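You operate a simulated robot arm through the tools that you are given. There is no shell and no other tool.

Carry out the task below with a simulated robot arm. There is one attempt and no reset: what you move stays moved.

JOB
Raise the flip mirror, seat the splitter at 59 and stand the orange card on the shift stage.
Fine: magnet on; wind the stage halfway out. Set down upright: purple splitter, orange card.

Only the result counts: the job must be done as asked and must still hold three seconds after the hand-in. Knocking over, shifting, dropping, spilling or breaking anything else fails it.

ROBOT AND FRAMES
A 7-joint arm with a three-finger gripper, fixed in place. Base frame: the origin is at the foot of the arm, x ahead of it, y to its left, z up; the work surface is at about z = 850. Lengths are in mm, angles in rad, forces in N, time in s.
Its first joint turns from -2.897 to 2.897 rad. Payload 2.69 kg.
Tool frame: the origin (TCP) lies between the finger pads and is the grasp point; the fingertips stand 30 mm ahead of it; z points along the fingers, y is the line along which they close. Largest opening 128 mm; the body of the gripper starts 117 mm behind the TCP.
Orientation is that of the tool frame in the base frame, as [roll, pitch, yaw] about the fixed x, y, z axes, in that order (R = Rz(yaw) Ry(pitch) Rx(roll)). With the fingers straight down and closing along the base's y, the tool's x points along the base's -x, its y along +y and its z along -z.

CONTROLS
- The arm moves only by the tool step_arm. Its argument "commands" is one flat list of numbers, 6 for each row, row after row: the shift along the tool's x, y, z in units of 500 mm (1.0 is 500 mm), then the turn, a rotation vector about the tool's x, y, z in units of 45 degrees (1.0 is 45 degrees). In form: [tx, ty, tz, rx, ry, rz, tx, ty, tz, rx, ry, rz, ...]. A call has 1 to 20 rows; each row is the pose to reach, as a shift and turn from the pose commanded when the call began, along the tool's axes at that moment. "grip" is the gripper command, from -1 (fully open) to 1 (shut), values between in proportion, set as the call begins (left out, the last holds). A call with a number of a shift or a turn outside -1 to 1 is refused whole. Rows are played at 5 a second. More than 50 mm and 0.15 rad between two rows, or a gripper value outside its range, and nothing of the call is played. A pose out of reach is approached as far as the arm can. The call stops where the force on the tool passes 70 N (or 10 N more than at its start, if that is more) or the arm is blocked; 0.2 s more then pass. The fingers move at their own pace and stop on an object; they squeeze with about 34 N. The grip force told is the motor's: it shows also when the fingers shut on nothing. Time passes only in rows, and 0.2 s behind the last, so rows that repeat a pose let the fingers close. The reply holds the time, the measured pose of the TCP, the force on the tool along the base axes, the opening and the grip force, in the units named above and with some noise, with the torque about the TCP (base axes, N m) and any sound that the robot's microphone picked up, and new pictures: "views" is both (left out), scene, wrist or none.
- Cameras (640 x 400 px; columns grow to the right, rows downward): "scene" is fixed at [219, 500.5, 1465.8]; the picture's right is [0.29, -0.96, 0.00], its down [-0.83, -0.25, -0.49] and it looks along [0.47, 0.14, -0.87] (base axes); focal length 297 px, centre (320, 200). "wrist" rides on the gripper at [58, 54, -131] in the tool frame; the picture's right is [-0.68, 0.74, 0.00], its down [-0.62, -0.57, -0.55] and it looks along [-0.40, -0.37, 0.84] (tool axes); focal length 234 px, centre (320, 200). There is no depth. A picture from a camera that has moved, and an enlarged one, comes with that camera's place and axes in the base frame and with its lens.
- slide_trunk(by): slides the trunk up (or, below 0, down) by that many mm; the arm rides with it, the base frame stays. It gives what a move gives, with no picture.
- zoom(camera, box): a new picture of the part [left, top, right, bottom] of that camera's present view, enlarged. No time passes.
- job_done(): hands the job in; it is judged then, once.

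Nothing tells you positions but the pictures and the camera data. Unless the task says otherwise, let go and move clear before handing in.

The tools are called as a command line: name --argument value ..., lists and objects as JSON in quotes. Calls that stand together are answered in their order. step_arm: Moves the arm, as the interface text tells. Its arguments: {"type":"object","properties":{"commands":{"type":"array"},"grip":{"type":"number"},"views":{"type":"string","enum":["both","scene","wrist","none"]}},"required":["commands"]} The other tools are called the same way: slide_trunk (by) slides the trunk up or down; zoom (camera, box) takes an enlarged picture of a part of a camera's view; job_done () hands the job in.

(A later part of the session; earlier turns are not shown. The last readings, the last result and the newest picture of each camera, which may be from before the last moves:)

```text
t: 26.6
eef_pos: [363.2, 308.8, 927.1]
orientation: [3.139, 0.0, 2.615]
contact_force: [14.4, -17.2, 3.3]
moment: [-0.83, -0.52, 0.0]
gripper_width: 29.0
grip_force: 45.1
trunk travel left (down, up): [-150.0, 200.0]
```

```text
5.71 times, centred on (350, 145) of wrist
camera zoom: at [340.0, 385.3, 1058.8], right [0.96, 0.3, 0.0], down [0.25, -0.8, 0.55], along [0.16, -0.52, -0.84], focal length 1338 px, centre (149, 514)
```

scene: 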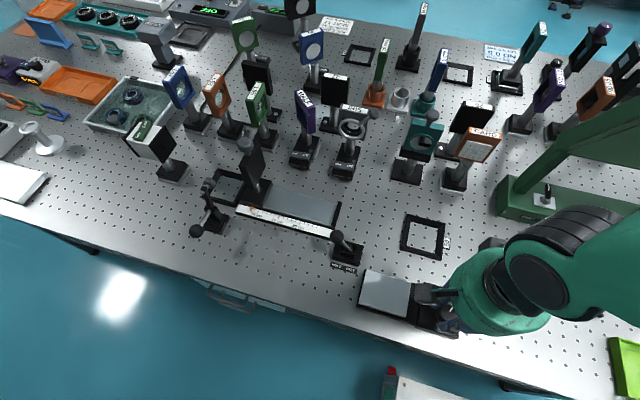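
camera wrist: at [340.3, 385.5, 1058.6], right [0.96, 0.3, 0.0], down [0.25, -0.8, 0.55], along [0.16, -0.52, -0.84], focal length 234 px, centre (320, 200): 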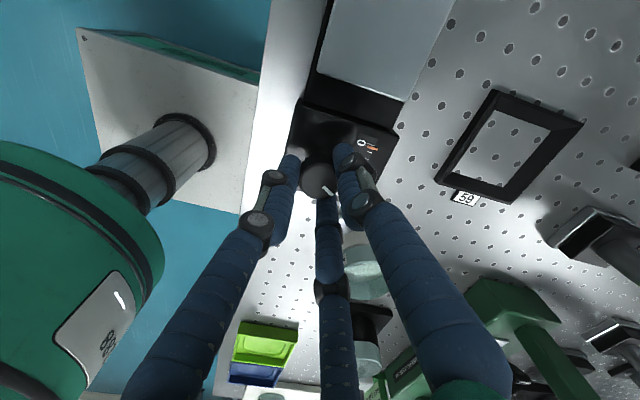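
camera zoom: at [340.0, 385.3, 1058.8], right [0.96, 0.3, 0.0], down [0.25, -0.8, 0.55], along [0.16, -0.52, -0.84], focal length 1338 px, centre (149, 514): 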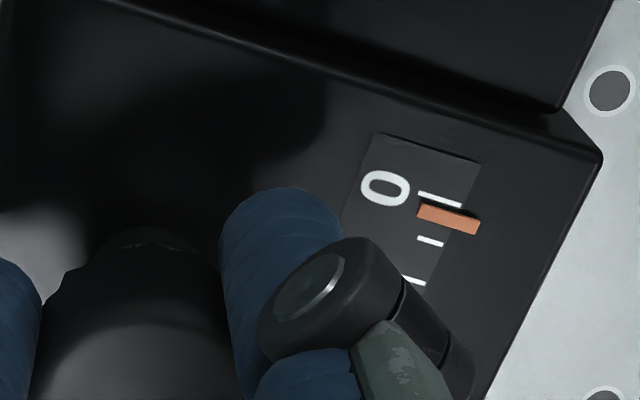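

Half of that shift balances the load. I'll apply it and keep turning clockwise.

step_arm --commands '[-0.002, -0.0006, 0, 0, 0, 0, -0.002, -0.0006, 0, 0, 0, 0.17, -0.002, -0.0006, 0, 0, 0, 0.34, -0.002, -0.0006, 0, 0, 0, 0.51, -0.002, -0.0006, 0, 0, 0, 0.67]' --views "wrist"

zoom --camera "wrist" --box '[260, 90, 420, 210]'

```text
t: 27.8
eef_pos: [364.0, 309.8, 927.5]
orientation: [3.138, -0.001, 2.087]
contact_force: [15.9, -9.6, 12.6]
moment: [-0.44, -0.46, 0.01]
gripper_width: 29.4
grip_force: 45.3
trunk travel left (down, up): [-150.0, 200.0]
camera wrist: at [381.4, 386.7, 1058.8], right [0.97, -0.23, 0.0], down [-0.19, -0.82, 0.55], along [-0.12, -0.53, -0.84], focal length 234 px, centre (320, 200)
```

wrist: 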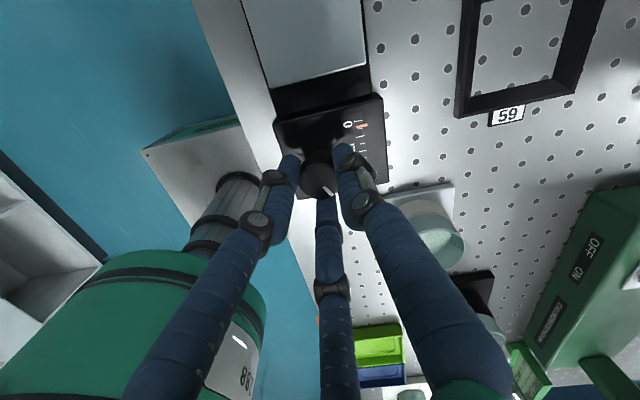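

```text
3.33 times, centred on (340, 150) of wrist
camera zoom: at [381.4, 386.7, 1058.8], right [0.97, -0.23, 0.0], down [-0.19, -0.82, 0.55], along [-0.12, -0.53, -0.84], focal length 781 px, centre (253, 367)
```

zoom: 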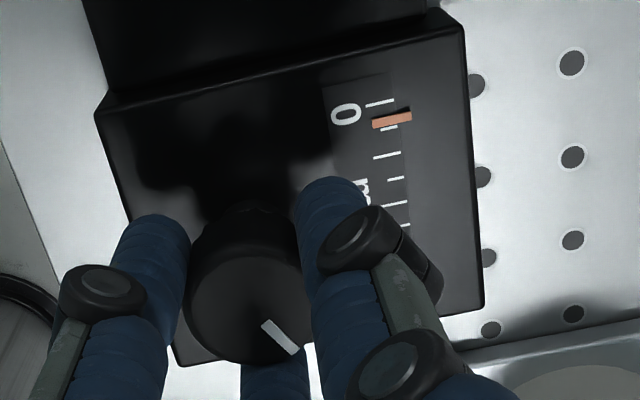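

zoom --camera "wrist" --box '[330, 100, 400, 160]'

```text
6.67 times, centred on (365, 130) of wrist
camera zoom: at [381.4, 386.7, 1058.8], right [0.97, -0.23, 0.0], down [-0.19, -0.82, 0.55], along [-0.12, -0.53, -0.84], focal length 1561 px, centre (20, 667)
```

zoom: 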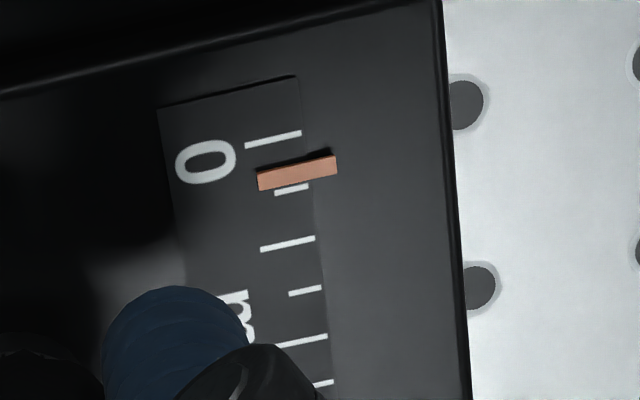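

The indicator moves about 0.012 tick-intervals per degree, so roughly 330° in total should reach mid-scale. I'll keep turning clockwise and correct the side load as I go.

step_arm --commands '[-0.0017, 0.0009, -0.0012, 0, 0, 0.17, -0.0017, 0.0009, -0.0012, 0, 0, 0.34, -0.0017, 0.0009, -0.0012, 0, 0, 0.51, -0.0017, 0.0009, -0.0012, 0, 0, 0.68, -0.0017, 0.0009, -0.0012, 0, 0, 0.85, -0.0017, 0.0009, -0.0012, 0, 0, 1.0]' --views "wrist"

zoom --camera "wrist" --box '[260, 90, 420, 210]'

```text
t: 29.2
eef_pos: [364.3, 309.7, 927.8]
orientation: [3.141, -0.002, 1.302]
contact_force: [9.8, -3.5, 19.1]
moment: [-0.27, -0.22, 0.01]
gripper_width: 28.9
grip_force: 45.1
trunk travel left (down, up): [-150.0, 200.0]
camera wrist: at [430.8, 351.3, 1058.8], right [0.53, -0.85, 0.0], down [-0.71, -0.44, 0.55], along [-0.46, -0.29, -0.84], focal length 234 px, centre (320, 200)
```

wrist: 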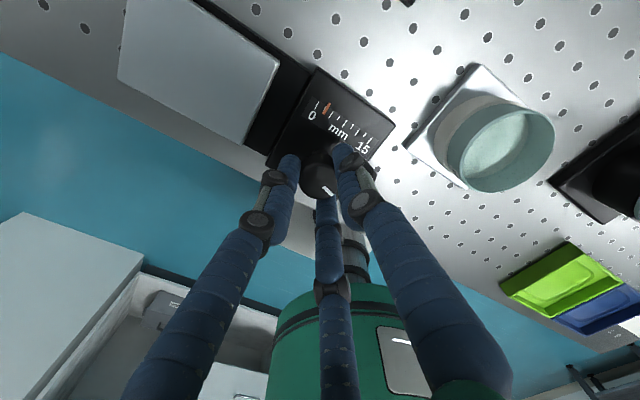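

```text
3.33 times, centred on (340, 150) of wrist
camera zoom: at [430.8, 351.3, 1058.8], right [0.53, -0.85, 0.0], down [-0.71, -0.44, 0.55], along [-0.46, -0.29, -0.84], focal length 781 px, centre (253, 367)
```

zoom: 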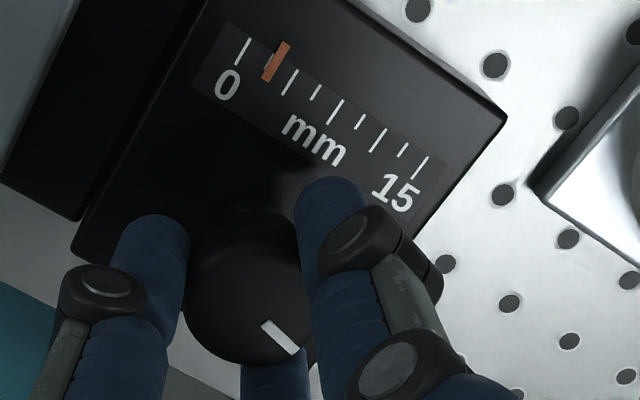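

Now it's clear: long ticks at 0, 3.75, 7.5, 11.25 and 15. The rate matches 7.5 mm per full turn, so one complete turn (mark back to its start direction) gives halfway. I'm at about 105° and will continue.

step_arm --commands '[0, 0.0011, -0.002, 0, 0, 0.17, 0, 0.0011, -0.002, 0, 0, 0.34, 0, 0.0011, -0.002, 0, 0, 0.51, 0, 0.0011, -0.002, 0, 0, 0.68, 0, 0.0011, -0.002, 0, 0, 0.85, 0, 0.0011, -0.002, 0, 0, 1.0]' --views "wrist"

zoom --camera "wrist" --box '[260, 90, 420, 210]'

```text
t: 30.3
eef_pos: [353.0, 305.5, 939.5]
orientation: [-3.132, -0.017, 0.854]
contact_force: [-27.7, 52.6, 1.0]
moment: [1.56, -0.3, 0.66]
gripper_width: 35.9
grip_force: 45.3
out of reach, approached as far as the arm can: row 4, 5
trunk travel left (down, up): [-150.0, 200.0]
stopped in row 5: the force on the tool passed its limit at 111 N (the readings are from after the stop); the commanded pose is now the measured one
camera wrist: at [431.5, 311.6, 1071.9], right [0.11, -0.99, -0.02], down [-0.83, -0.1, 0.54], along [-0.54, -0.04, -0.84], focal length 234 px, centre (320, 200)
```

wrist: 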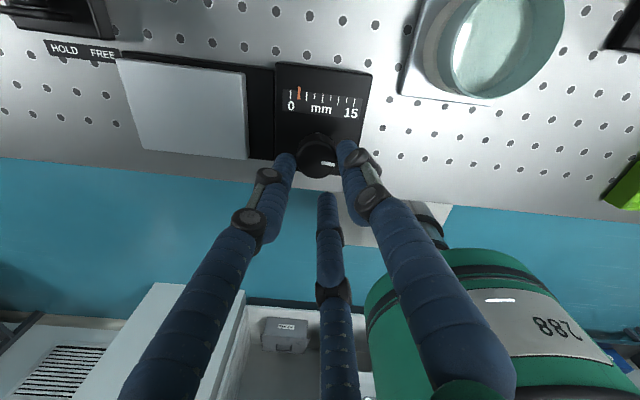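

```text
3.33 times, centred on (340, 150) of wrist
camera zoom: at [431.5, 311.6, 1071.9], right [0.11, -0.99, -0.02], down [-0.83, -0.1, 0.54], along [-0.54, -0.04, -0.84], focal length 781 px, centre (253, 367)
```

zoom: 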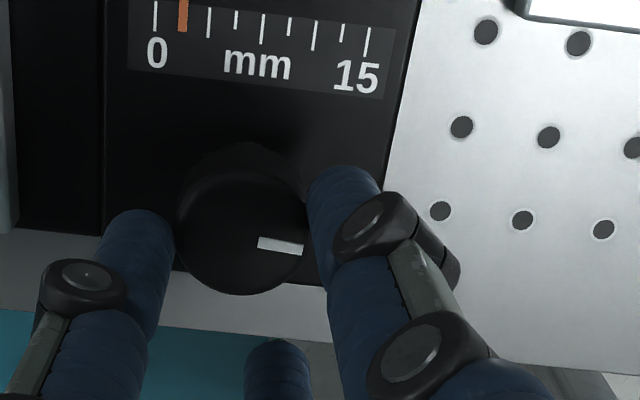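

The wrist hit its joint limit and the grip slipped, with a high force for a moment. I'll release the knob and retreat upward, then check that nothing shifted.

step_arm --commands '[0, 0, 0, 0, 0, 0, 0, 0, 0, 0, 0, 0]' --grip -0.2 --views "none"

step_arm --commands '[0, 0, -0.05, 0, 0, 0, 0, 0, -0.12, 0, 0, 0]'

zoom --camera "scene" --box '[350, 260, 480, 350]'

zoom --camera "wrist" --box '[240, 60, 400, 180]'

```text
t: 30.9
eef_pos: [352.2, 299.8, 938.4]
orientation: [-3.132, -0.013, 0.851]
contact_force: [1.1, 0.9, -0.3]
moment: [-0.05, -0.02, 0.02]
gripper_width: 76.9
grip_force: 0.1
trunk travel left (down, up): [-150.0, 200.0]
```

```text
t: 31.5
eef_pos: [354.3, 300.4, 999.1]
orientation: [-3.131, -0.012, 0.851]
contact_force: [-0.1, 0.5, -0.8]
moment: [0.0, 0.03, 0.02]
gripper_width: 76.8
grip_force: 0.0
trunk travel left (down, up): [-150.0, 200.0]
camera wrist: at [433.0, 307.2, 1129.2], right [0.11, -0.99, -0.02], down [-0.83, -0.1, 0.55], along [-0.55, -0.05, -0.84], focal length 234 px, centre (320, 200)
```

scene: 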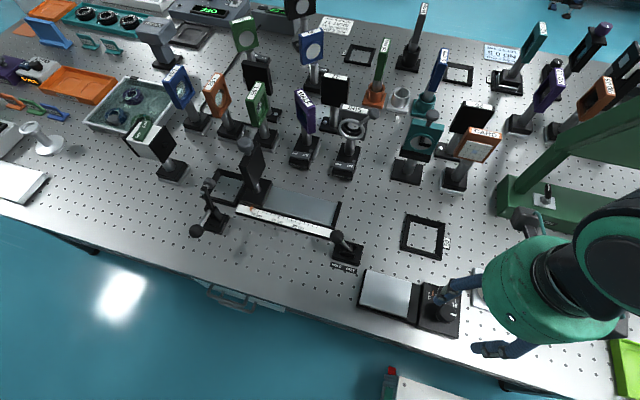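
wrist: 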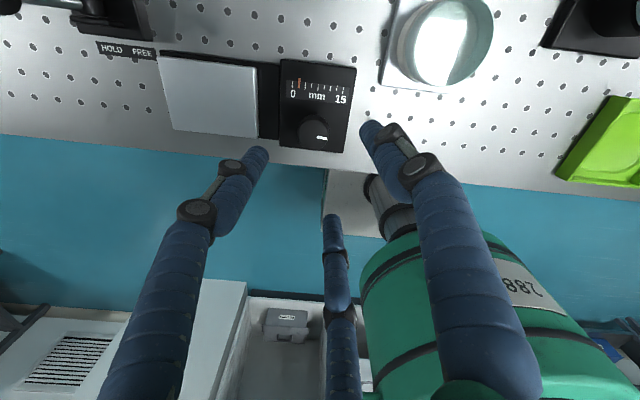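

```text
4.44 times, centred on (415, 305) of scene
camera zoom: at [219.0, 500.5, 1465.8], right [0.29, -0.96, 0.0], down [-0.83, -0.25, -0.49], along [0.47, 0.14, -0.87], focal length 1319 px, centre (-102, -267)
```

zoom: 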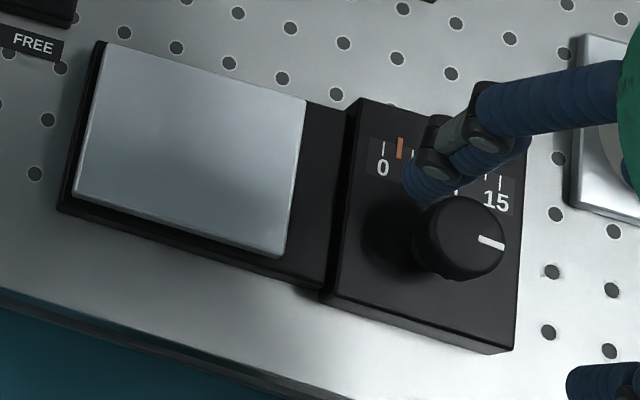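

```text
3.33 times, centred on (320, 120) of wrist
camera zoom: at [433.0, 307.2, 1129.2], right [0.11, -0.99, -0.02], down [-0.83, -0.1, 0.55], along [-0.55, -0.05, -0.84], focal length 781 px, centre (320, 467)
```

zoom: 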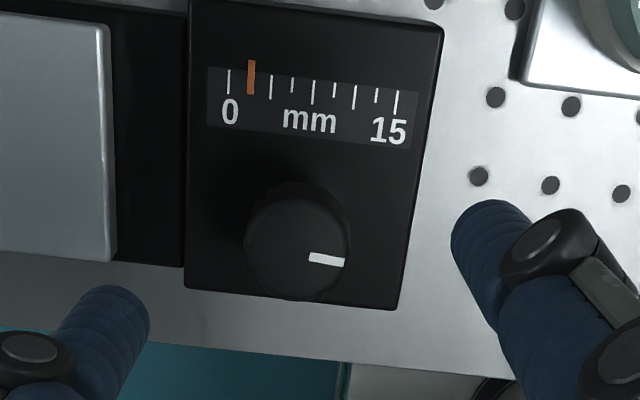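

The stage box hasn't moved; the indicator reads about 1.07 intervals, so the knob is at roughly 96°. I need about 264° more. I'll unwind the wrist counter-clockwise in the air and regrip with more range.

step_arm --commands '[0, 0, -0.02, -0.0135, -0.0153, 0]' --views "none"

step_arm --commands '[0, 0, 0, 0, 0, -0.17, 0, 0, 0, 0, 0, -0.34, 0, 0, 0, 0, 0, -0.51, 0, 0, 0, 0, 0, -0.68, 0, 0, 0, 0, 0, -0.85, 0, 0, 0, 0, 0, -1.0]' --views "none"

step_arm --commands '[0, 0, 0, 0, 0, -0.17, 0, 0, 0, 0, 0, -0.34, 0, 0, 0, 0, 0, -0.51, 0, 0, 0, 0, 0, -0.68, 0, 0, 0, 0, 0, -0.85, 0, 0, 0, 0, 0, -1.0]' --views "none"

step_arm --commands '[0, 0, 0, 0, 0, -0.17, 0, 0, 0, 0, 0, -0.34, 0, 0, 0, 0, 0, -0.51, 0, 0, 0, 0, 0, -0.68, 0, 0, 0, 0, 0, -0.85, 0, 0, 0, 0, 0, -1.0]' --views "none"

step_arm --commands '[0, 0, 0, 0, 0, -0.17, 0, 0, 0, 0, 0, -0.34, 0, 0, 0, 0, 0, -0.51, 0, 0, 0, 0, 0, -0.68, 0, 0, 0, 0, 0, -0.85, 0, 0, 0, 0, 0, -1.0]' --views "none"

```text
t: 31.9
eef_pos: [355.1, 301.6, 1007.0]
orientation: [-3.132, -0.009, 0.853]
contact_force: [-1.0, 0.0, -0.9]
moment: [0.04, -0.04, -0.01]
gripper_width: 76.7
grip_force: 0.0
trunk travel left (down, up): [-150.0, 200.0]
```

```text
t: 33.3
eef_pos: [352.2, 299.0, 1008.5]
orientation: [3.141, 0.001, 1.64]
contact_force: [-0.1, -0.3, 0.0]
moment: [0.0, -0.03, 0.03]
gripper_width: 76.6
grip_force: 0.1
trunk travel left (down, up): [-150.0, 200.0]
```

```text
t: 34.7
eef_pos: [352.4, 297.9, 1008.0]
orientation: [3.142, 0.0, 2.425]
contact_force: [0.1, 0.0, -0.4]
moment: [0.04, -0.01, 0.01]
gripper_width: 76.7
grip_force: 0.0
trunk travel left (down, up): [-150.0, 200.0]
```

```text
t: 36.1
eef_pos: [351.6, 299.4, 1008.8]
orientation: [-3.141, 0.002, -3.072]
contact_force: [0.9, -0.2, 0.4]
moment: [0.01, 0.03, 0.03]
gripper_width: 76.5
grip_force: 0.1
trunk travel left (down, up): [-150.0, 200.0]
```

```text
t: 37.5
eef_pos: [351.8, 297.4, 1010.0]
orientation: [3.142, 0.001, -2.288]
contact_force: [0.6, 0.2, 0.5]
moment: [-0.02, 0.03, -0.02]
gripper_width: 76.7
grip_force: 0.0
trunk travel left (down, up): [-150.0, 200.0]
```

step_arm --commands '[-0.01, -0.001, 0, 0, 0, -0.17, -0.02, -0.002, 0, 0, 0, -0.34, -0.0331, -0.0027, 0, 0, 0, -0.51, -0.0331, -0.0027, 0, 0, 0, -0.68, -0.0331, -0.0027, 0, 0, 0, -0.85, -0.0331, -0.0027, 0, 0, 0, -1.0]'

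zoom --camera "wrist" --box '[240, 60, 400, 180]'

zoom --camera "scene" --box '[350, 260, 480, 350]'

```text
t: 38.9
eef_pos: [365.3, 310.3, 1008.9]
orientation: [3.141, 0.0, -1.502]
contact_force: [0.0, 0.2, 0.4]
moment: [0.01, 0.02, -0.02]
gripper_width: 76.7
grip_force: 0.1
trunk travel left (down, up): [-150.0, 200.0]
camera wrist: at [315.4, 248.7, 1140.4], right [-0.78, 0.62, 0.0], down [0.52, 0.65, 0.55], along [0.34, 0.43, -0.84], focal length 234 px, centre (320, 200)
```

scene: 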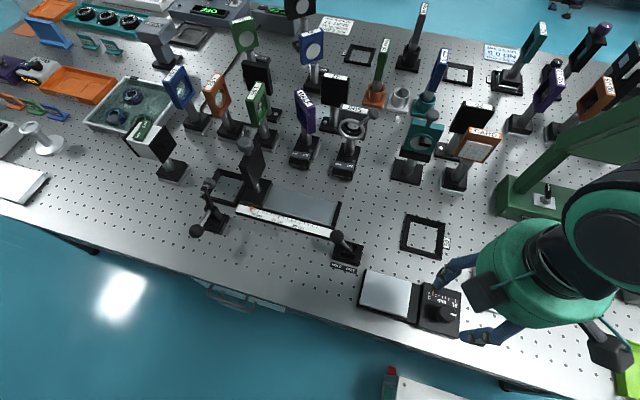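
wrist: 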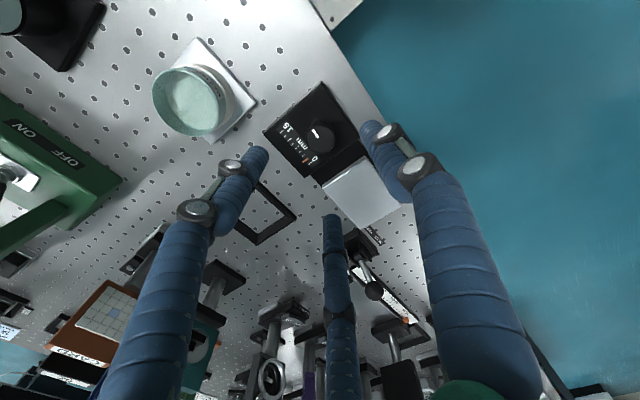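

```text
3.33 times, centred on (320, 120) of wrist
camera zoom: at [315.4, 248.7, 1140.4], right [-0.78, 0.62, 0.0], down [0.52, 0.65, 0.55], along [0.34, 0.43, -0.84], focal length 781 px, centre (320, 467)
```

zoom: 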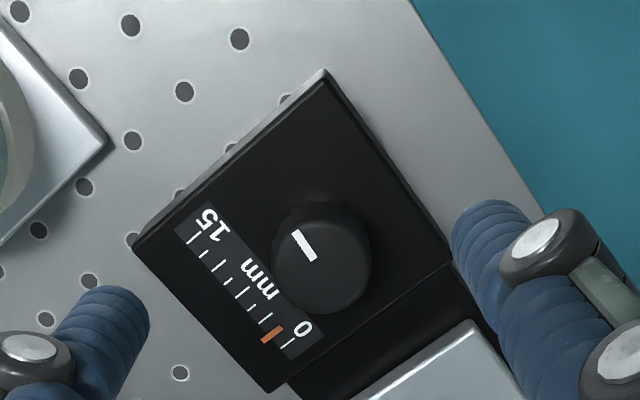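

```text
4.44 times, centred on (415, 305) of scene
camera zoom: at [219.0, 500.5, 1465.8], right [0.29, -0.96, 0.0], down [-0.83, -0.25, -0.49], along [0.47, 0.14, -0.87], focal length 1319 px, centre (-102, -267)
```

zoom: 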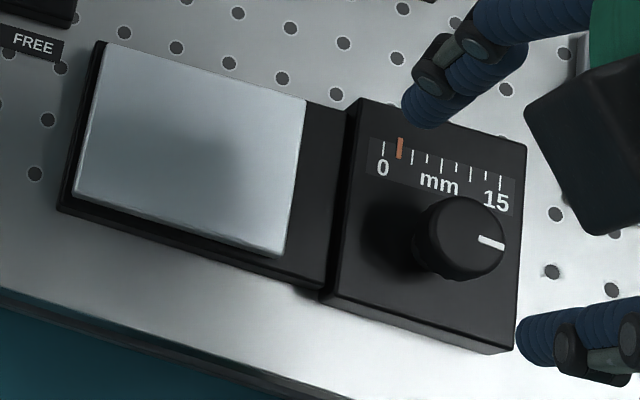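

Centred over the knob to within about 1 mm. Descending and gripping again.

step_arm --commands '[0, 0.002, 0.05, 0, 0, 0, 0, 0.002, 0.1, 0, 0, 0, 0, 0.002, 0.14, 0, 0, 0, 0, 0.002, 0.161, 0, 0, 0, 0, 0.002, 0.161, 0, 0, 0]' --views "wrist"

zoom --camera "wrist" --box '[240, 90, 400, 210]'

```text
t: 40.1
eef_pos: [362.7, 310.9, 926.5]
orientation: [3.141, 0.002, -1.504]
contact_force: [-0.1, 0.1, 0.0]
moment: [0.01, -0.02, -0.01]
gripper_width: 76.6
grip_force: 0.0
trunk travel left (down, up): [-150.0, 200.0]
camera wrist: at [313.7, 249.6, 1058.0], right [-0.78, 0.63, 0.0], down [0.52, 0.65, 0.55], along [0.34, 0.43, -0.84], focal length 234 px, centre (320, 200)
```

wrist: 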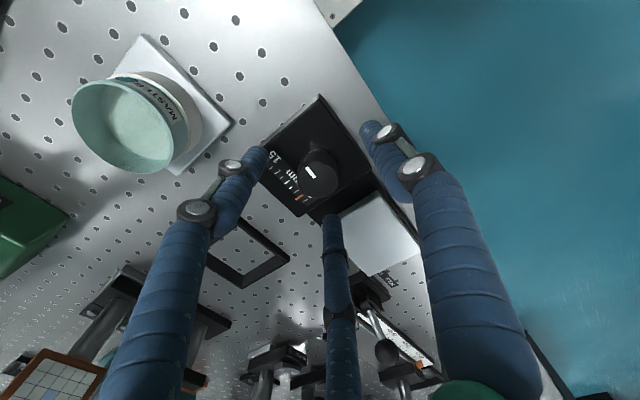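

```text
3.33 times, centred on (320, 150) of wrist
camera zoom: at [313.7, 249.6, 1058.0], right [-0.78, 0.63, 0.0], down [0.52, 0.65, 0.55], along [0.34, 0.43, -0.84], focal length 781 px, centre (320, 367)
```

zoom: 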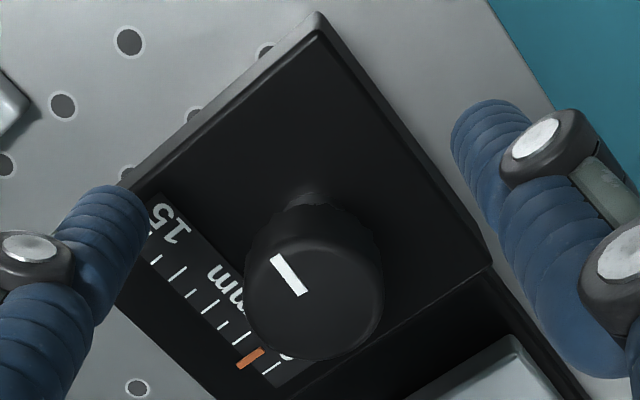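

step_arm --commands '[0, 0, 0, 0, 0, 0, 0, 0, 0, 0, 0, 0, 0, 0, 0, 0, 0, 0]' --grip 1 --views "none"

step_arm --commands '[0, 0, 0, 0, 0, 0.17, 0, 0, 0, 0, 0, 0.34, 0, 0, 0, 0, 0, 0.51, 0, 0, 0, 0, 0, 0.67]' --views "none"

```text
t: 40.9
eef_pos: [363.0, 309.1, 926.5]
orientation: [3.141, 0.0, -1.504]
contact_force: [15.5, -26.8, -1.7]
moment: [-0.87, -0.5, 0.0]
gripper_width: 28.9
grip_force: 45.3
trunk travel left (down, up): [-150.0, 200.0]
```

```text
t: 41.9
eef_pos: [363.8, 308.3, 926.7]
orientation: [3.139, -0.001, -2.032]
contact_force: [15.6, -15.7, -37.1]
moment: [-0.28, -0.31, 0.02]
gripper_width: 29.0
grip_force: 45.2
trunk travel left (down, up): [-150.0, 200.0]
```

step_arm --commands '[0.0007, -0.0021, 0.003, 0, 0, 0.0]' --views "none"

step_arm --commands '[0, 0, 0, 0, 0, 0.17, 0, 0, 0, 0, 0, 0.34, 0, 0, 0, 0, 0, 0.51, 0, 0, 0, 0, 0, 0.68, 0, 0, 0, 0, 0, 0.85, 0, 0, 0, 0, 0, 1.0]' --views "wrist"

zoom --camera "wrist" --box '[240, 90, 400, 210]'

```text
t: 42.3
eef_pos: [363.1, 309.4, 927.9]
orientation: [-3.141, 0.001, -2.032]
contact_force: [7.3, -10.4, -24.5]
moment: [-0.3, 0.25, 0.0]
gripper_width: 29.3
grip_force: 45.1
trunk travel left (down, up): [-150.0, 200.0]
```

```text
t: 43.7
eef_pos: [363.6, 308.6, 926.2]
orientation: [3.141, 0.0, -2.817]
contact_force: [-9.4, -0.9, -18.4]
moment: [0.3, 0.4, 0.03]
gripper_width: 29.2
grip_force: 45.5
trunk travel left (down, up): [-150.0, 200.0]
camera wrist: at [291.2, 341.9, 1058.2], right [0.41, 0.91, 0.0], down [0.76, -0.34, 0.55], along [0.5, -0.22, -0.84], focal length 234 px, centre (320, 200)
```

wrist: 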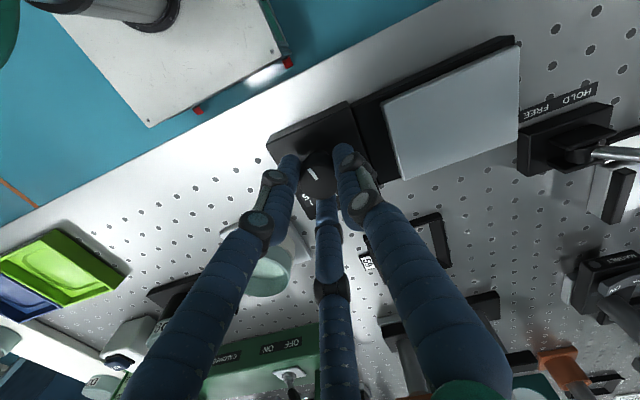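

```text
3.33 times, centred on (320, 150) of wrist
camera zoom: at [291.2, 341.9, 1058.2], right [0.41, 0.91, 0.0], down [0.76, -0.34, 0.55], along [0.5, -0.22, -0.84], focal length 781 px, centre (320, 367)
```

zoom: 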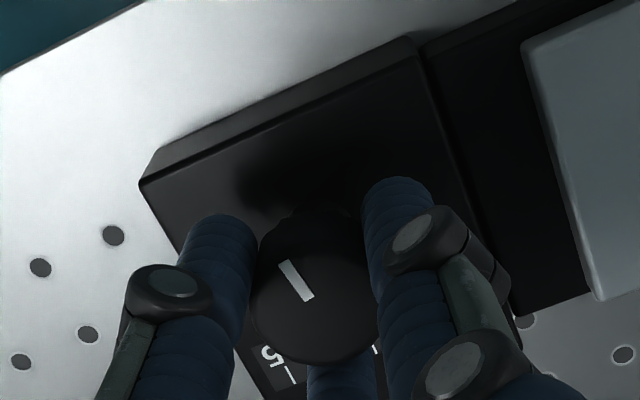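

step_arm --commands '[0.0008, 0.0003, 0.0014, 0, 0, 0.17, 0.0008, 0.0003, 0.0014, 0, 0, 0.34, 0.0008, 0.0003, 0.0014, 0, 0, 0.51, 0.0008, 0.0003, 0.0014, 0, 0, 0.68, 0.0008, 0.0003, 0.0014, 0, 0, 0.85, 0.0008, 0.0003, 0.0014, 0, 0, 1.0]' --views "none"

zoom --camera "wrist" --box '[240, 90, 400, 210]'

```text
t: 45.1
eef_pos: [362.6, 309.2, 927.7]
orientation: [3.14, 0.001, 2.682]
contact_force: [-22.2, 11.9, 8.3]
moment: [0.1, 0.85, 0.0]
gripper_width: 29.0
grip_force: 45.3
trunk travel left (down, up): [-150.0, 200.0]
```

```text
3.33 times, centred on (320, 150) of wrist
camera zoom: at [334.9, 383.4, 1058.2], right [0.93, 0.36, 0.0], down [0.3, -0.78, 0.55], along [0.2, -0.51, -0.84], focal length 781 px, centre (320, 367)
```

zoom: 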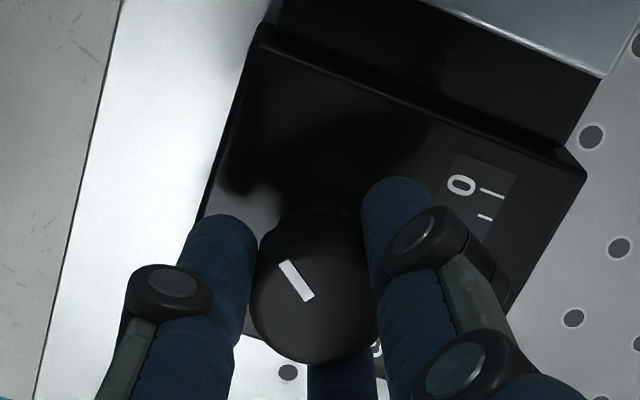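

step_arm --commands '[0.0022, 0, 0, 0, 0, 0.17, 0.0022, 0, 0, 0, 0, 0.34, 0.0022, 0, 0, 0, 0, 0.51, 0.0022, 0, 0, 0, 0, 0.68, 0.0022, 0, 0, 0, 0, 0.85, 0.0022, 0, 0, 0, 0, 1.0]' --views "none"

zoom --camera "wrist" --box '[260, 90, 420, 210]'

```text
t: 46.5
eef_pos: [363.5, 309.6, 926.4]
orientation: [3.14, -0.001, 1.896]
contact_force: [-7.9, -5.3, 28.0]
moment: [-0.27, 0.36, 0.01]
gripper_width: 28.9
grip_force: 45.0
trunk travel left (down, up): [-150.0, 200.0]
```

```text
3.33 times, centred on (340, 150) of wrist
camera zoom: at [395.6, 381.8, 1058.3], right [0.91, -0.41, 0.0], down [-0.34, -0.76, 0.55], along [-0.22, -0.5, -0.84], focal length 781 px, centre (253, 367)
```

zoom: 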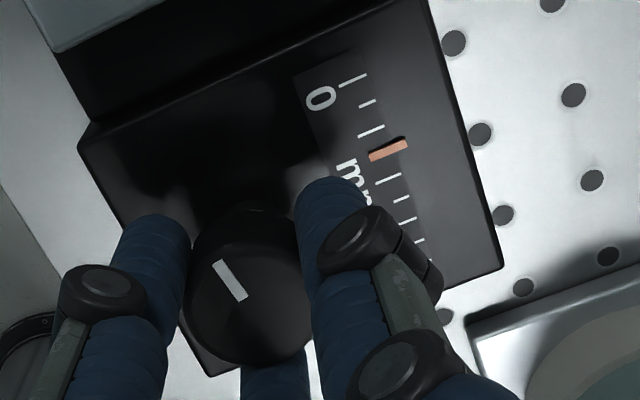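

About 2.9 intervals, so 90° per interval is confirmed. I need about 99° more, so I'll release, lift, unwind 90° and regrip for the last run.

step_arm --commands '[0, 0, 0, 0, 0, 0, 0, 0, 0, 0, 0, 0]' --grip -0.1 --views "none"

step_arm --commands '[0, 0, -0.04, 0, 0, 0, 0, 0, -0.08, 0, 0, 0, 0, 0, -0.08, 0, 0, -0.17, 0, 0, -0.08, 0, 0, -0.34, 0, 0, -0.08, 0, 0, -0.51, 0, 0, -0.08, 0, 0, -0.68, 0, 0, -0.08, 0, 0, -0.85, 0, 0, -0.08, 0, 0, -1.0]' --views "none"

step_arm --commands '[0, 0, 0, 0, 0, -0.17, 0, 0, 0, 0, 0, -0.34, 0, 0, 0, 0, 0, -0.51, 0, 0, 0, 0, 0, -0.68, 0, 0, 0, 0, 0, -0.85, 0, 0, 0, 0, 0, -1.0]' --views "wrist"

zoom --camera "wrist" --box '[240, 90, 400, 210]'

zoom --camera "scene" --box '[350, 260, 480, 350]'

```text
t: 47.1
eef_pos: [363.3, 309.1, 927.1]
orientation: [3.14, 0.002, 1.895]
contact_force: [-0.9, 0.0, 0.0]
moment: [0.03, 0.01, -0.06]
gripper_width: 70.3
grip_force: 0.1
trunk travel left (down, up): [-150.0, 200.0]
```

```text
t: 48.9
eef_pos: [362.2, 308.4, 965.4]
orientation: [-3.141, 0.0, 2.685]
contact_force: [-0.1, 0.9, -0.2]
moment: [0.02, 0.03, -0.01]
gripper_width: 70.1
grip_force: 0.1
trunk travel left (down, up): [-150.0, 200.0]
```

```text
t: 50.3
eef_pos: [362.9, 309.8, 965.9]
orientation: [3.141, 0.002, -2.813]
contact_force: [0.8, 0.3, 0.1]
moment: [0.02, 0.02, 0.01]
gripper_width: 70.4
grip_force: 0.0
trunk travel left (down, up): [-150.0, 200.0]
camera wrist: at [290.5, 341.7, 1097.9], right [0.4, 0.91, 0.0], down [0.76, -0.34, 0.55], along [0.5, -0.22, -0.84], focal length 234 px, centre (320, 200)
```

wrist: 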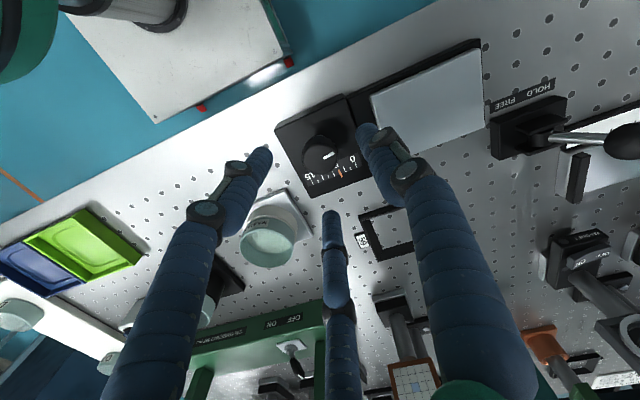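

```text
3.33 times, centred on (320, 150) of wrist
camera zoom: at [290.5, 341.7, 1097.9], right [0.4, 0.91, 0.0], down [0.76, -0.34, 0.55], along [0.5, -0.22, -0.84], focal length 781 px, centre (320, 367)
```

zoom: 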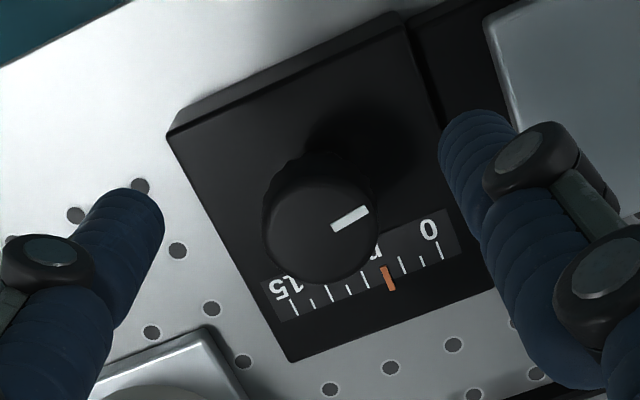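

```text
4.44 times, centred on (415, 305) of scene
camera zoom: at [219.0, 500.5, 1465.8], right [0.29, -0.96, 0.0], down [-0.83, -0.25, -0.49], along [0.47, 0.14, -0.87], focal length 1319 px, centre (-102, -267)
```

zoom: 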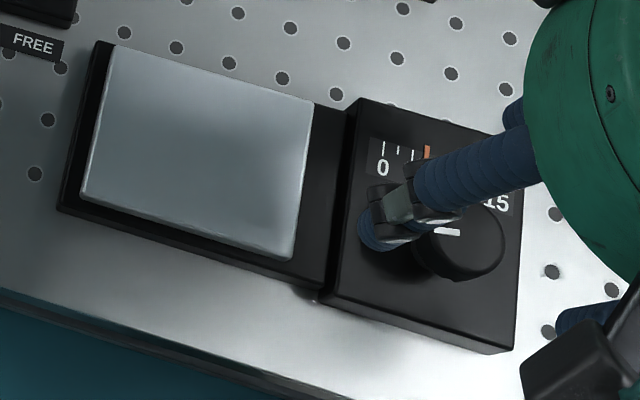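

The mark points at about 262°, agreeing with the indicator. I'll descend, grip and turn the final ~98°.

step_arm --commands '[0, 0, 0.04, 0, 0, 0, 0, 0, 0.078, 0, 0, 0, 0, 0, 0.078, 0, 0, 0]' --views "none"

step_arm --commands '[0, 0, 0, 0, 0, 0, 0, 0, 0, 0, 0, 0, 0, 0, 0, 0, 0, 0]' --grip 1 --views "none"

step_arm --commands '[0, 0, 0, 0, 0, 0.17, 0, 0, 0, 0, 0, 0.34, 0, 0, 0, 0, 0, 0.51, 0, 0, 0, 0, 0, 0.68, 0, 0, 0, 0, 0, 0.85, 0, 0, 0, 0, 0, 1.0]' --views "none"

```text
t: 51.1
eef_pos: [365.3, 307.3, 927.1]
orientation: [-3.141, 0.002, -2.815]
contact_force: [-0.1, 0.1, 0.4]
moment: [0.0, 0.03, -0.03]
gripper_width: 70.5
grip_force: 0.0
trunk travel left (down, up): [-150.0, 200.0]
```

```text
t: 51.9
eef_pos: [363.6, 309.7, 928.1]
orientation: [-3.141, -0.001, -2.815]
contact_force: [-14.6, 12.4, 0.6]
moment: [0.36, 0.5, 0.02]
gripper_width: 28.7
grip_force: 45.5
trunk travel left (down, up): [-150.0, 200.0]
```

```text
t: 53.3
eef_pos: [363.7, 308.1, 928.8]
orientation: [3.14, 0.003, 2.681]
contact_force: [-3.0, 0.5, 19.8]
moment: [-0.13, 0.21, 0.01]
gripper_width: 28.7
grip_force: 45.0
trunk travel left (down, up): [-150.0, 200.0]
```

step_arm --commands '[0, 0, -0.001, 0, 0, 0.17, 0, 0, -0.001, 0, 0, 0.34, 0, 0, -0.001, 0, 0, 0.51, 0, 0, -0.001, 0, 0, 0.68, 0, 0, -0.001, 0, 0, 0.85, 0, 0, -0.001, 0, 0, 1.0]' --views "wrist"

zoom --camera "wrist" --box '[300, 90, 400, 165]'

```text
t: 54.7
eef_pos: [363.4, 308.5, 928.3]
orientation: [3.14, -0.002, 1.896]
contact_force: [12.4, -14.8, 20.3]
moment: [-0.64, -0.36, -0.01]
gripper_width: 29.0
grip_force: 44.2
trunk travel left (down, up): [-150.0, 200.0]
camera wrist: at [395.6, 381.7, 1059.9], right [0.91, -0.41, 0.0], down [-0.34, -0.76, 0.55], along [-0.22, -0.5, -0.84], focal length 234 px, centre (320, 200)
```

wrist: 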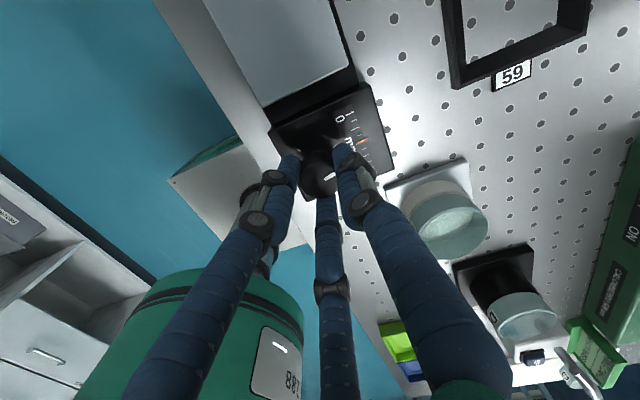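

```text
5.33 times, centred on (350, 128) of wrist
camera zoom: at [395.6, 381.7, 1059.9], right [0.91, -0.41, 0.0], down [-0.34, -0.76, 0.55], along [-0.22, -0.5, -0.84], focal length 1249 px, centre (160, 587)
```

zoom: 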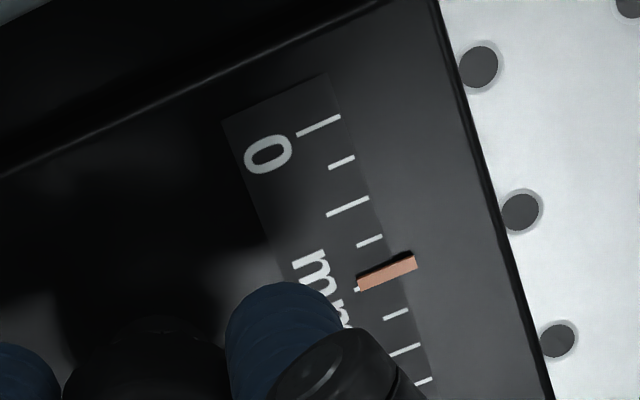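

Almost there: the orange pointer is just short of the middle long tick. I'll turn another ~9°, release, and check from above.

step_arm --commands '[0, 0, 0, 0, 0, 0.1, 0, 0, 0, 0, 0, 0.2, 0, 0, 0, 0, 0, 0.2]' --views "none"

step_arm --commands '[0, 0, 0, 0, 0, 0, 0, 0, 0, 0, 0, 0]' --grip -0.1 --views "none"

step_arm --commands '[0, 0, -0.06, 0, 0, 0, 0, 0, -0.14, 0, 0, 0]' --views "wrist"

zoom --camera "wrist" --box '[280, 70, 380, 145]'

zoom --camera "scene" --box '[350, 260, 480, 350]'

```text
t: 55.5
eef_pos: [361.5, 308.6, 928.7]
orientation: [3.141, -0.002, 1.736]
contact_force: [14.0, -18.6, 41.3]
moment: [-0.65, -0.44, -0.05]
gripper_width: 28.9
grip_force: 45.5
trunk travel left (down, up): [-150.0, 200.0]
```

```text
t: 56.1
eef_pos: [361.5, 308.3, 926.3]
orientation: [-3.141, -0.001, 1.74]
contact_force: [-0.1, -0.1, -0.1]
moment: [0.01, -0.04, -0.01]
gripper_width: 70.2
grip_force: 0.1
trunk travel left (down, up): [-150.0, 200.0]
```

```text
t: 56.7
eef_pos: [361.1, 309.6, 994.7]
orientation: [-3.141, 0.0, 1.74]
contact_force: [0.0, -0.1, 0.5]
moment: [-0.02, 0.03, -0.01]
gripper_width: 70.3
grip_force: 0.0
trunk travel left (down, up): [-150.0, 200.0]
camera wrist: at [404.7, 377.5, 1126.0], right [0.84, -0.54, 0.0], down [-0.45, -0.7, 0.55], along [-0.3, -0.46, -0.84], focal length 234 px, centre (320, 200)
```

wrist: 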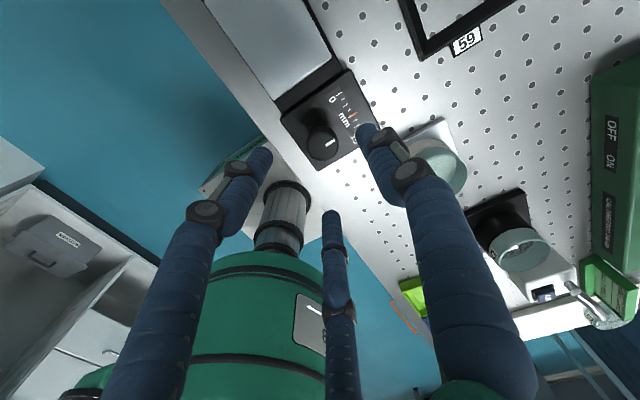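

```text
5.33 times, centred on (330, 108) of wrist
camera zoom: at [404.7, 377.5, 1126.0], right [0.84, -0.54, 0.0], down [-0.45, -0.7, 0.55], along [-0.3, -0.46, -0.84], focal length 1249 px, centre (267, 693)
```

zoom: 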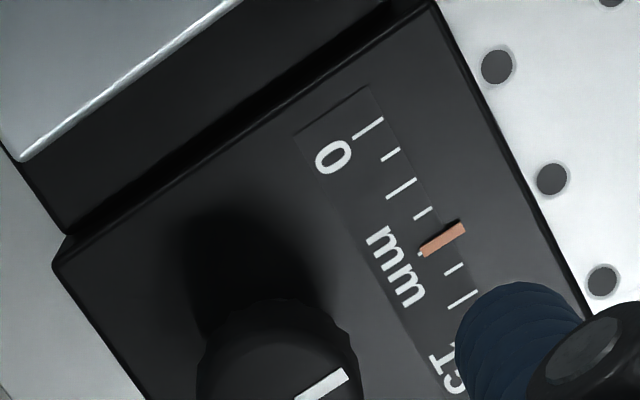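

```text
4.44 times, centred on (415, 305) of scene
camera zoom: at [219.0, 500.5, 1465.8], right [0.29, -0.96, 0.0], down [-0.83, -0.25, -0.49], along [0.47, 0.14, -0.87], focal length 1319 px, centre (-102, -267)
```

zoom: 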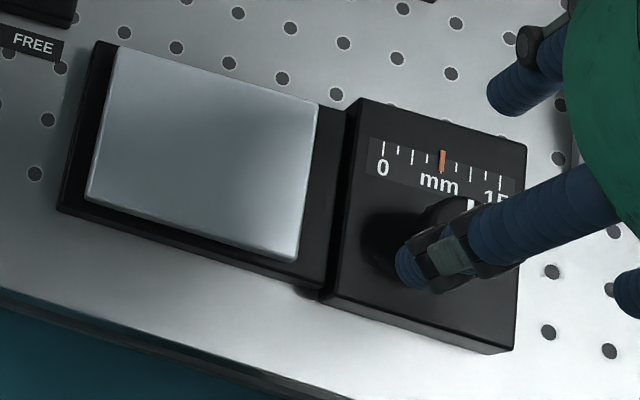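

The pointer sits on the middle tick (7.5) and the mark is back at its start direction. Now the card: I'll rise, cross over at a safe height and turn the hand so the fingers close across the card's thickness.

step_arm --commands '[0, 0, -0.09, 0, 0, 0, 0, 0, -0.18, 0, 0, 0.1, 0, 0, -0.27, 0, 0, 0.216, -0.014, 0.08, -0.27, 0, 0, 0.216, -0.028, 0.16, -0.27, 0, 0, 0.216, -0.042, 0.24, -0.27, 0, 0, 0.216, -0.056, 0.32, -0.27, 0, 0, 0.216, -0.07, 0.4, -0.27, 0, 0, 0.216, -0.084, 0.48, -0.27, 0, 0, 0.216, -0.098, 0.56, -0.27, 0, 0, 0.216, -0.1124, 0.64, -0.27, 0, 0, 0.216]'

zoom --camera "wrist" --box '[220, 60, 420, 210]'

zoom --camera "scene" --box '[350, 260, 480, 350]'

zoom --camera "scene" --box '[420, 100, 540, 200]'

```text
t: 59.1
eef_pos: [686.7, 311.5, 1130.0]
orientation: [3.141, -0.001, 1.57]
contact_force: [0.1, 0.7, -0.6]
moment: [0.04, -0.02, -0.01]
gripper_width: 70.3
grip_force: 0.1
trunk travel left (down, up): [-150.0, 200.0]
camera wrist: at [741.7, 370.0, 1261.9], right [0.74, -0.68, 0.0], down [-0.57, -0.61, 0.55], along [-0.37, -0.4, -0.84], focal length 234 px, centre (320, 200)
```

scene: 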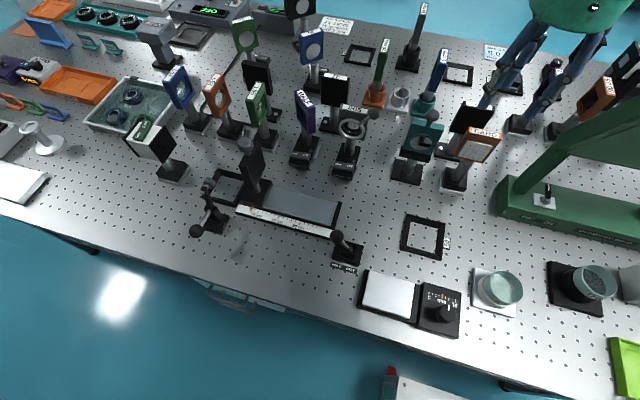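
wrist: 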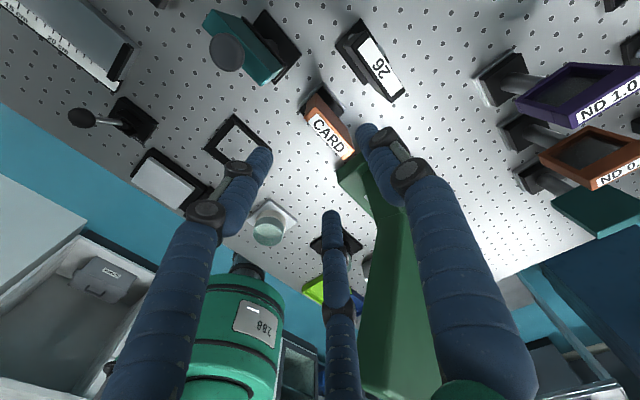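

```text
2.67 times, centred on (320, 135) of wrist
camera zoom: at [741.7, 370.0, 1261.9], right [0.74, -0.68, 0.0], down [-0.57, -0.61, 0.55], along [-0.37, -0.4, -0.84], focal length 624 px, centre (320, 373)
```

zoom: 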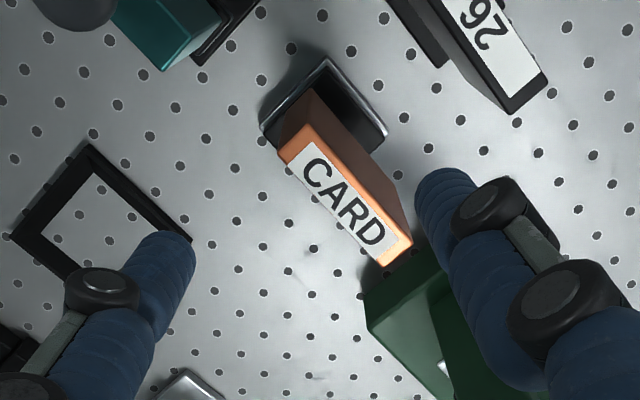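

```text
4.44 times, centred on (415, 305) of scene
camera zoom: at [219.0, 500.5, 1465.8], right [0.29, -0.96, 0.0], down [-0.83, -0.25, -0.49], along [0.47, 0.14, -0.87], focal length 1319 px, centre (-102, -267)
```

zoom: 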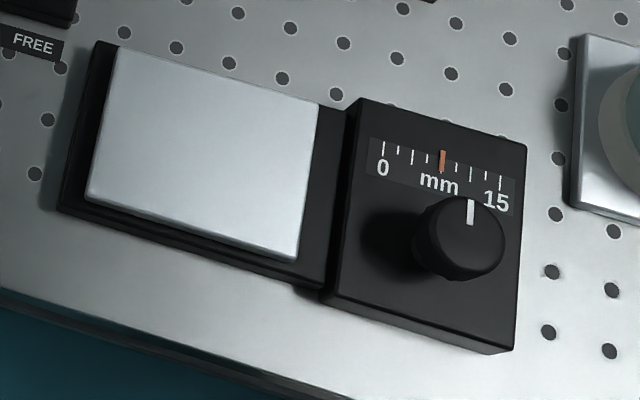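

```text
4.00 times, centred on (480, 150) of scene
camera zoom: at [219.0, 500.5, 1465.8], right [0.29, -0.96, 0.0], down [-0.83, -0.25, -0.49], along [0.47, 0.14, -0.87], focal length 1187 px, centre (-320, 400)
```

zoom: 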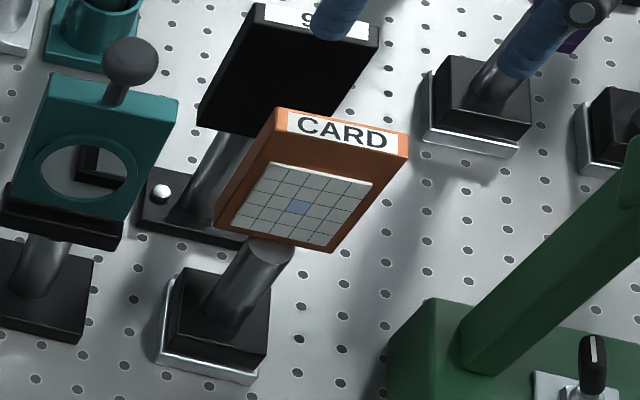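

The stage reads the middle tick cleanly. The card's top is a few mm ahead of the hand's axis, so I'll shift and come down a bit for a better look.

step_arm --commands '[-0.006, 0.014, 0.05, 0, 0, 0, -0.006, 0.014, 0.1, 0, 0, 0]'

zoom --camera "wrist" --box '[240, 80, 400, 200]'

zoom --camera "scene" --box '[420, 70, 540, 170]'

```text
t: 59.7
eef_pos: [695.5, 306.0, 1082.3]
orientation: [-3.141, 0.0, 1.569]
contact_force: [0.6, 0.0, -0.2]
moment: [0.0, 0.05, 0.02]
gripper_width: 70.4
grip_force: 0.0
trunk travel left (down, up): [-150.0, 200.0]
camera wrist: at [749.0, 365.3, 1213.6], right [0.74, -0.68, 0.0], down [-0.57, -0.62, 0.55], along [-0.37, -0.4, -0.84], focal length 234 px, centre (320, 200)
```

scene: 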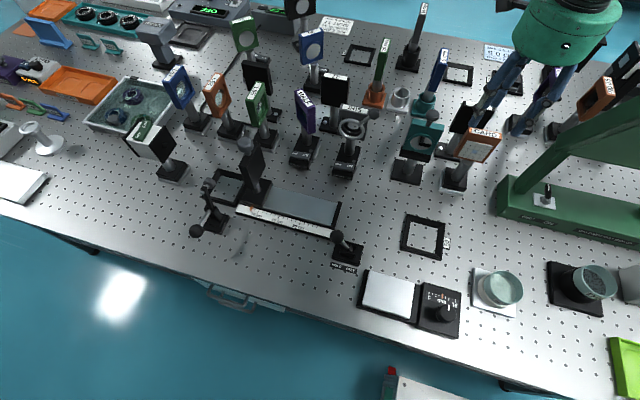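
wrist: 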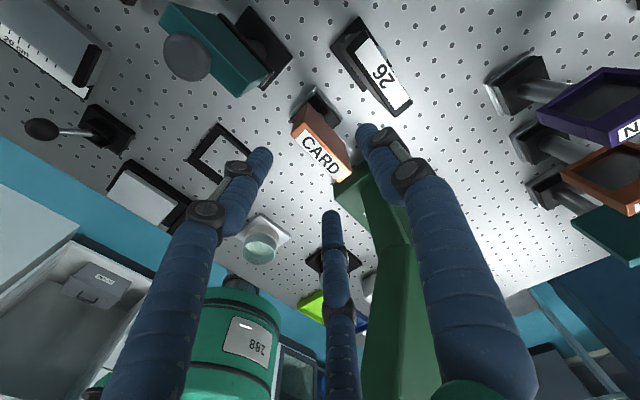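

```text
3.33 times, centred on (320, 140) of wrist
camera zoom: at [749.0, 365.3, 1213.6], right [0.74, -0.68, 0.0], down [-0.57, -0.62, 0.55], along [-0.37, -0.4, -0.84], focal length 781 px, centre (320, 400)
```

zoom: 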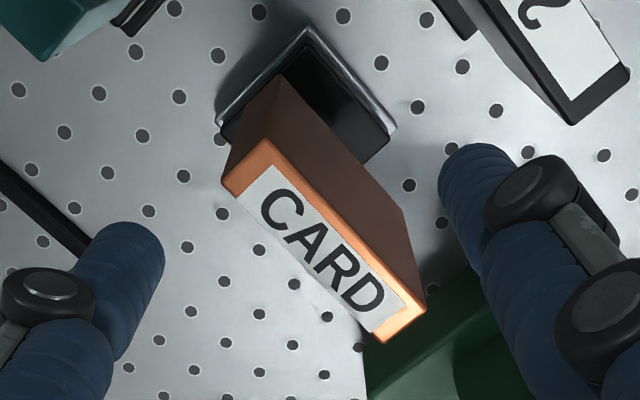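

```text
4.00 times, centred on (480, 120) of scene
camera zoom: at [219.0, 500.5, 1465.8], right [0.29, -0.96, 0.0], down [-0.83, -0.25, -0.49], along [0.47, 0.14, -0.87], focal length 1187 px, centre (-320, 520)
```

zoom: 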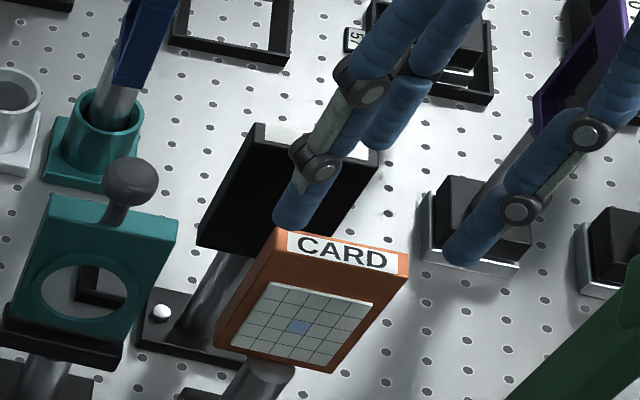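

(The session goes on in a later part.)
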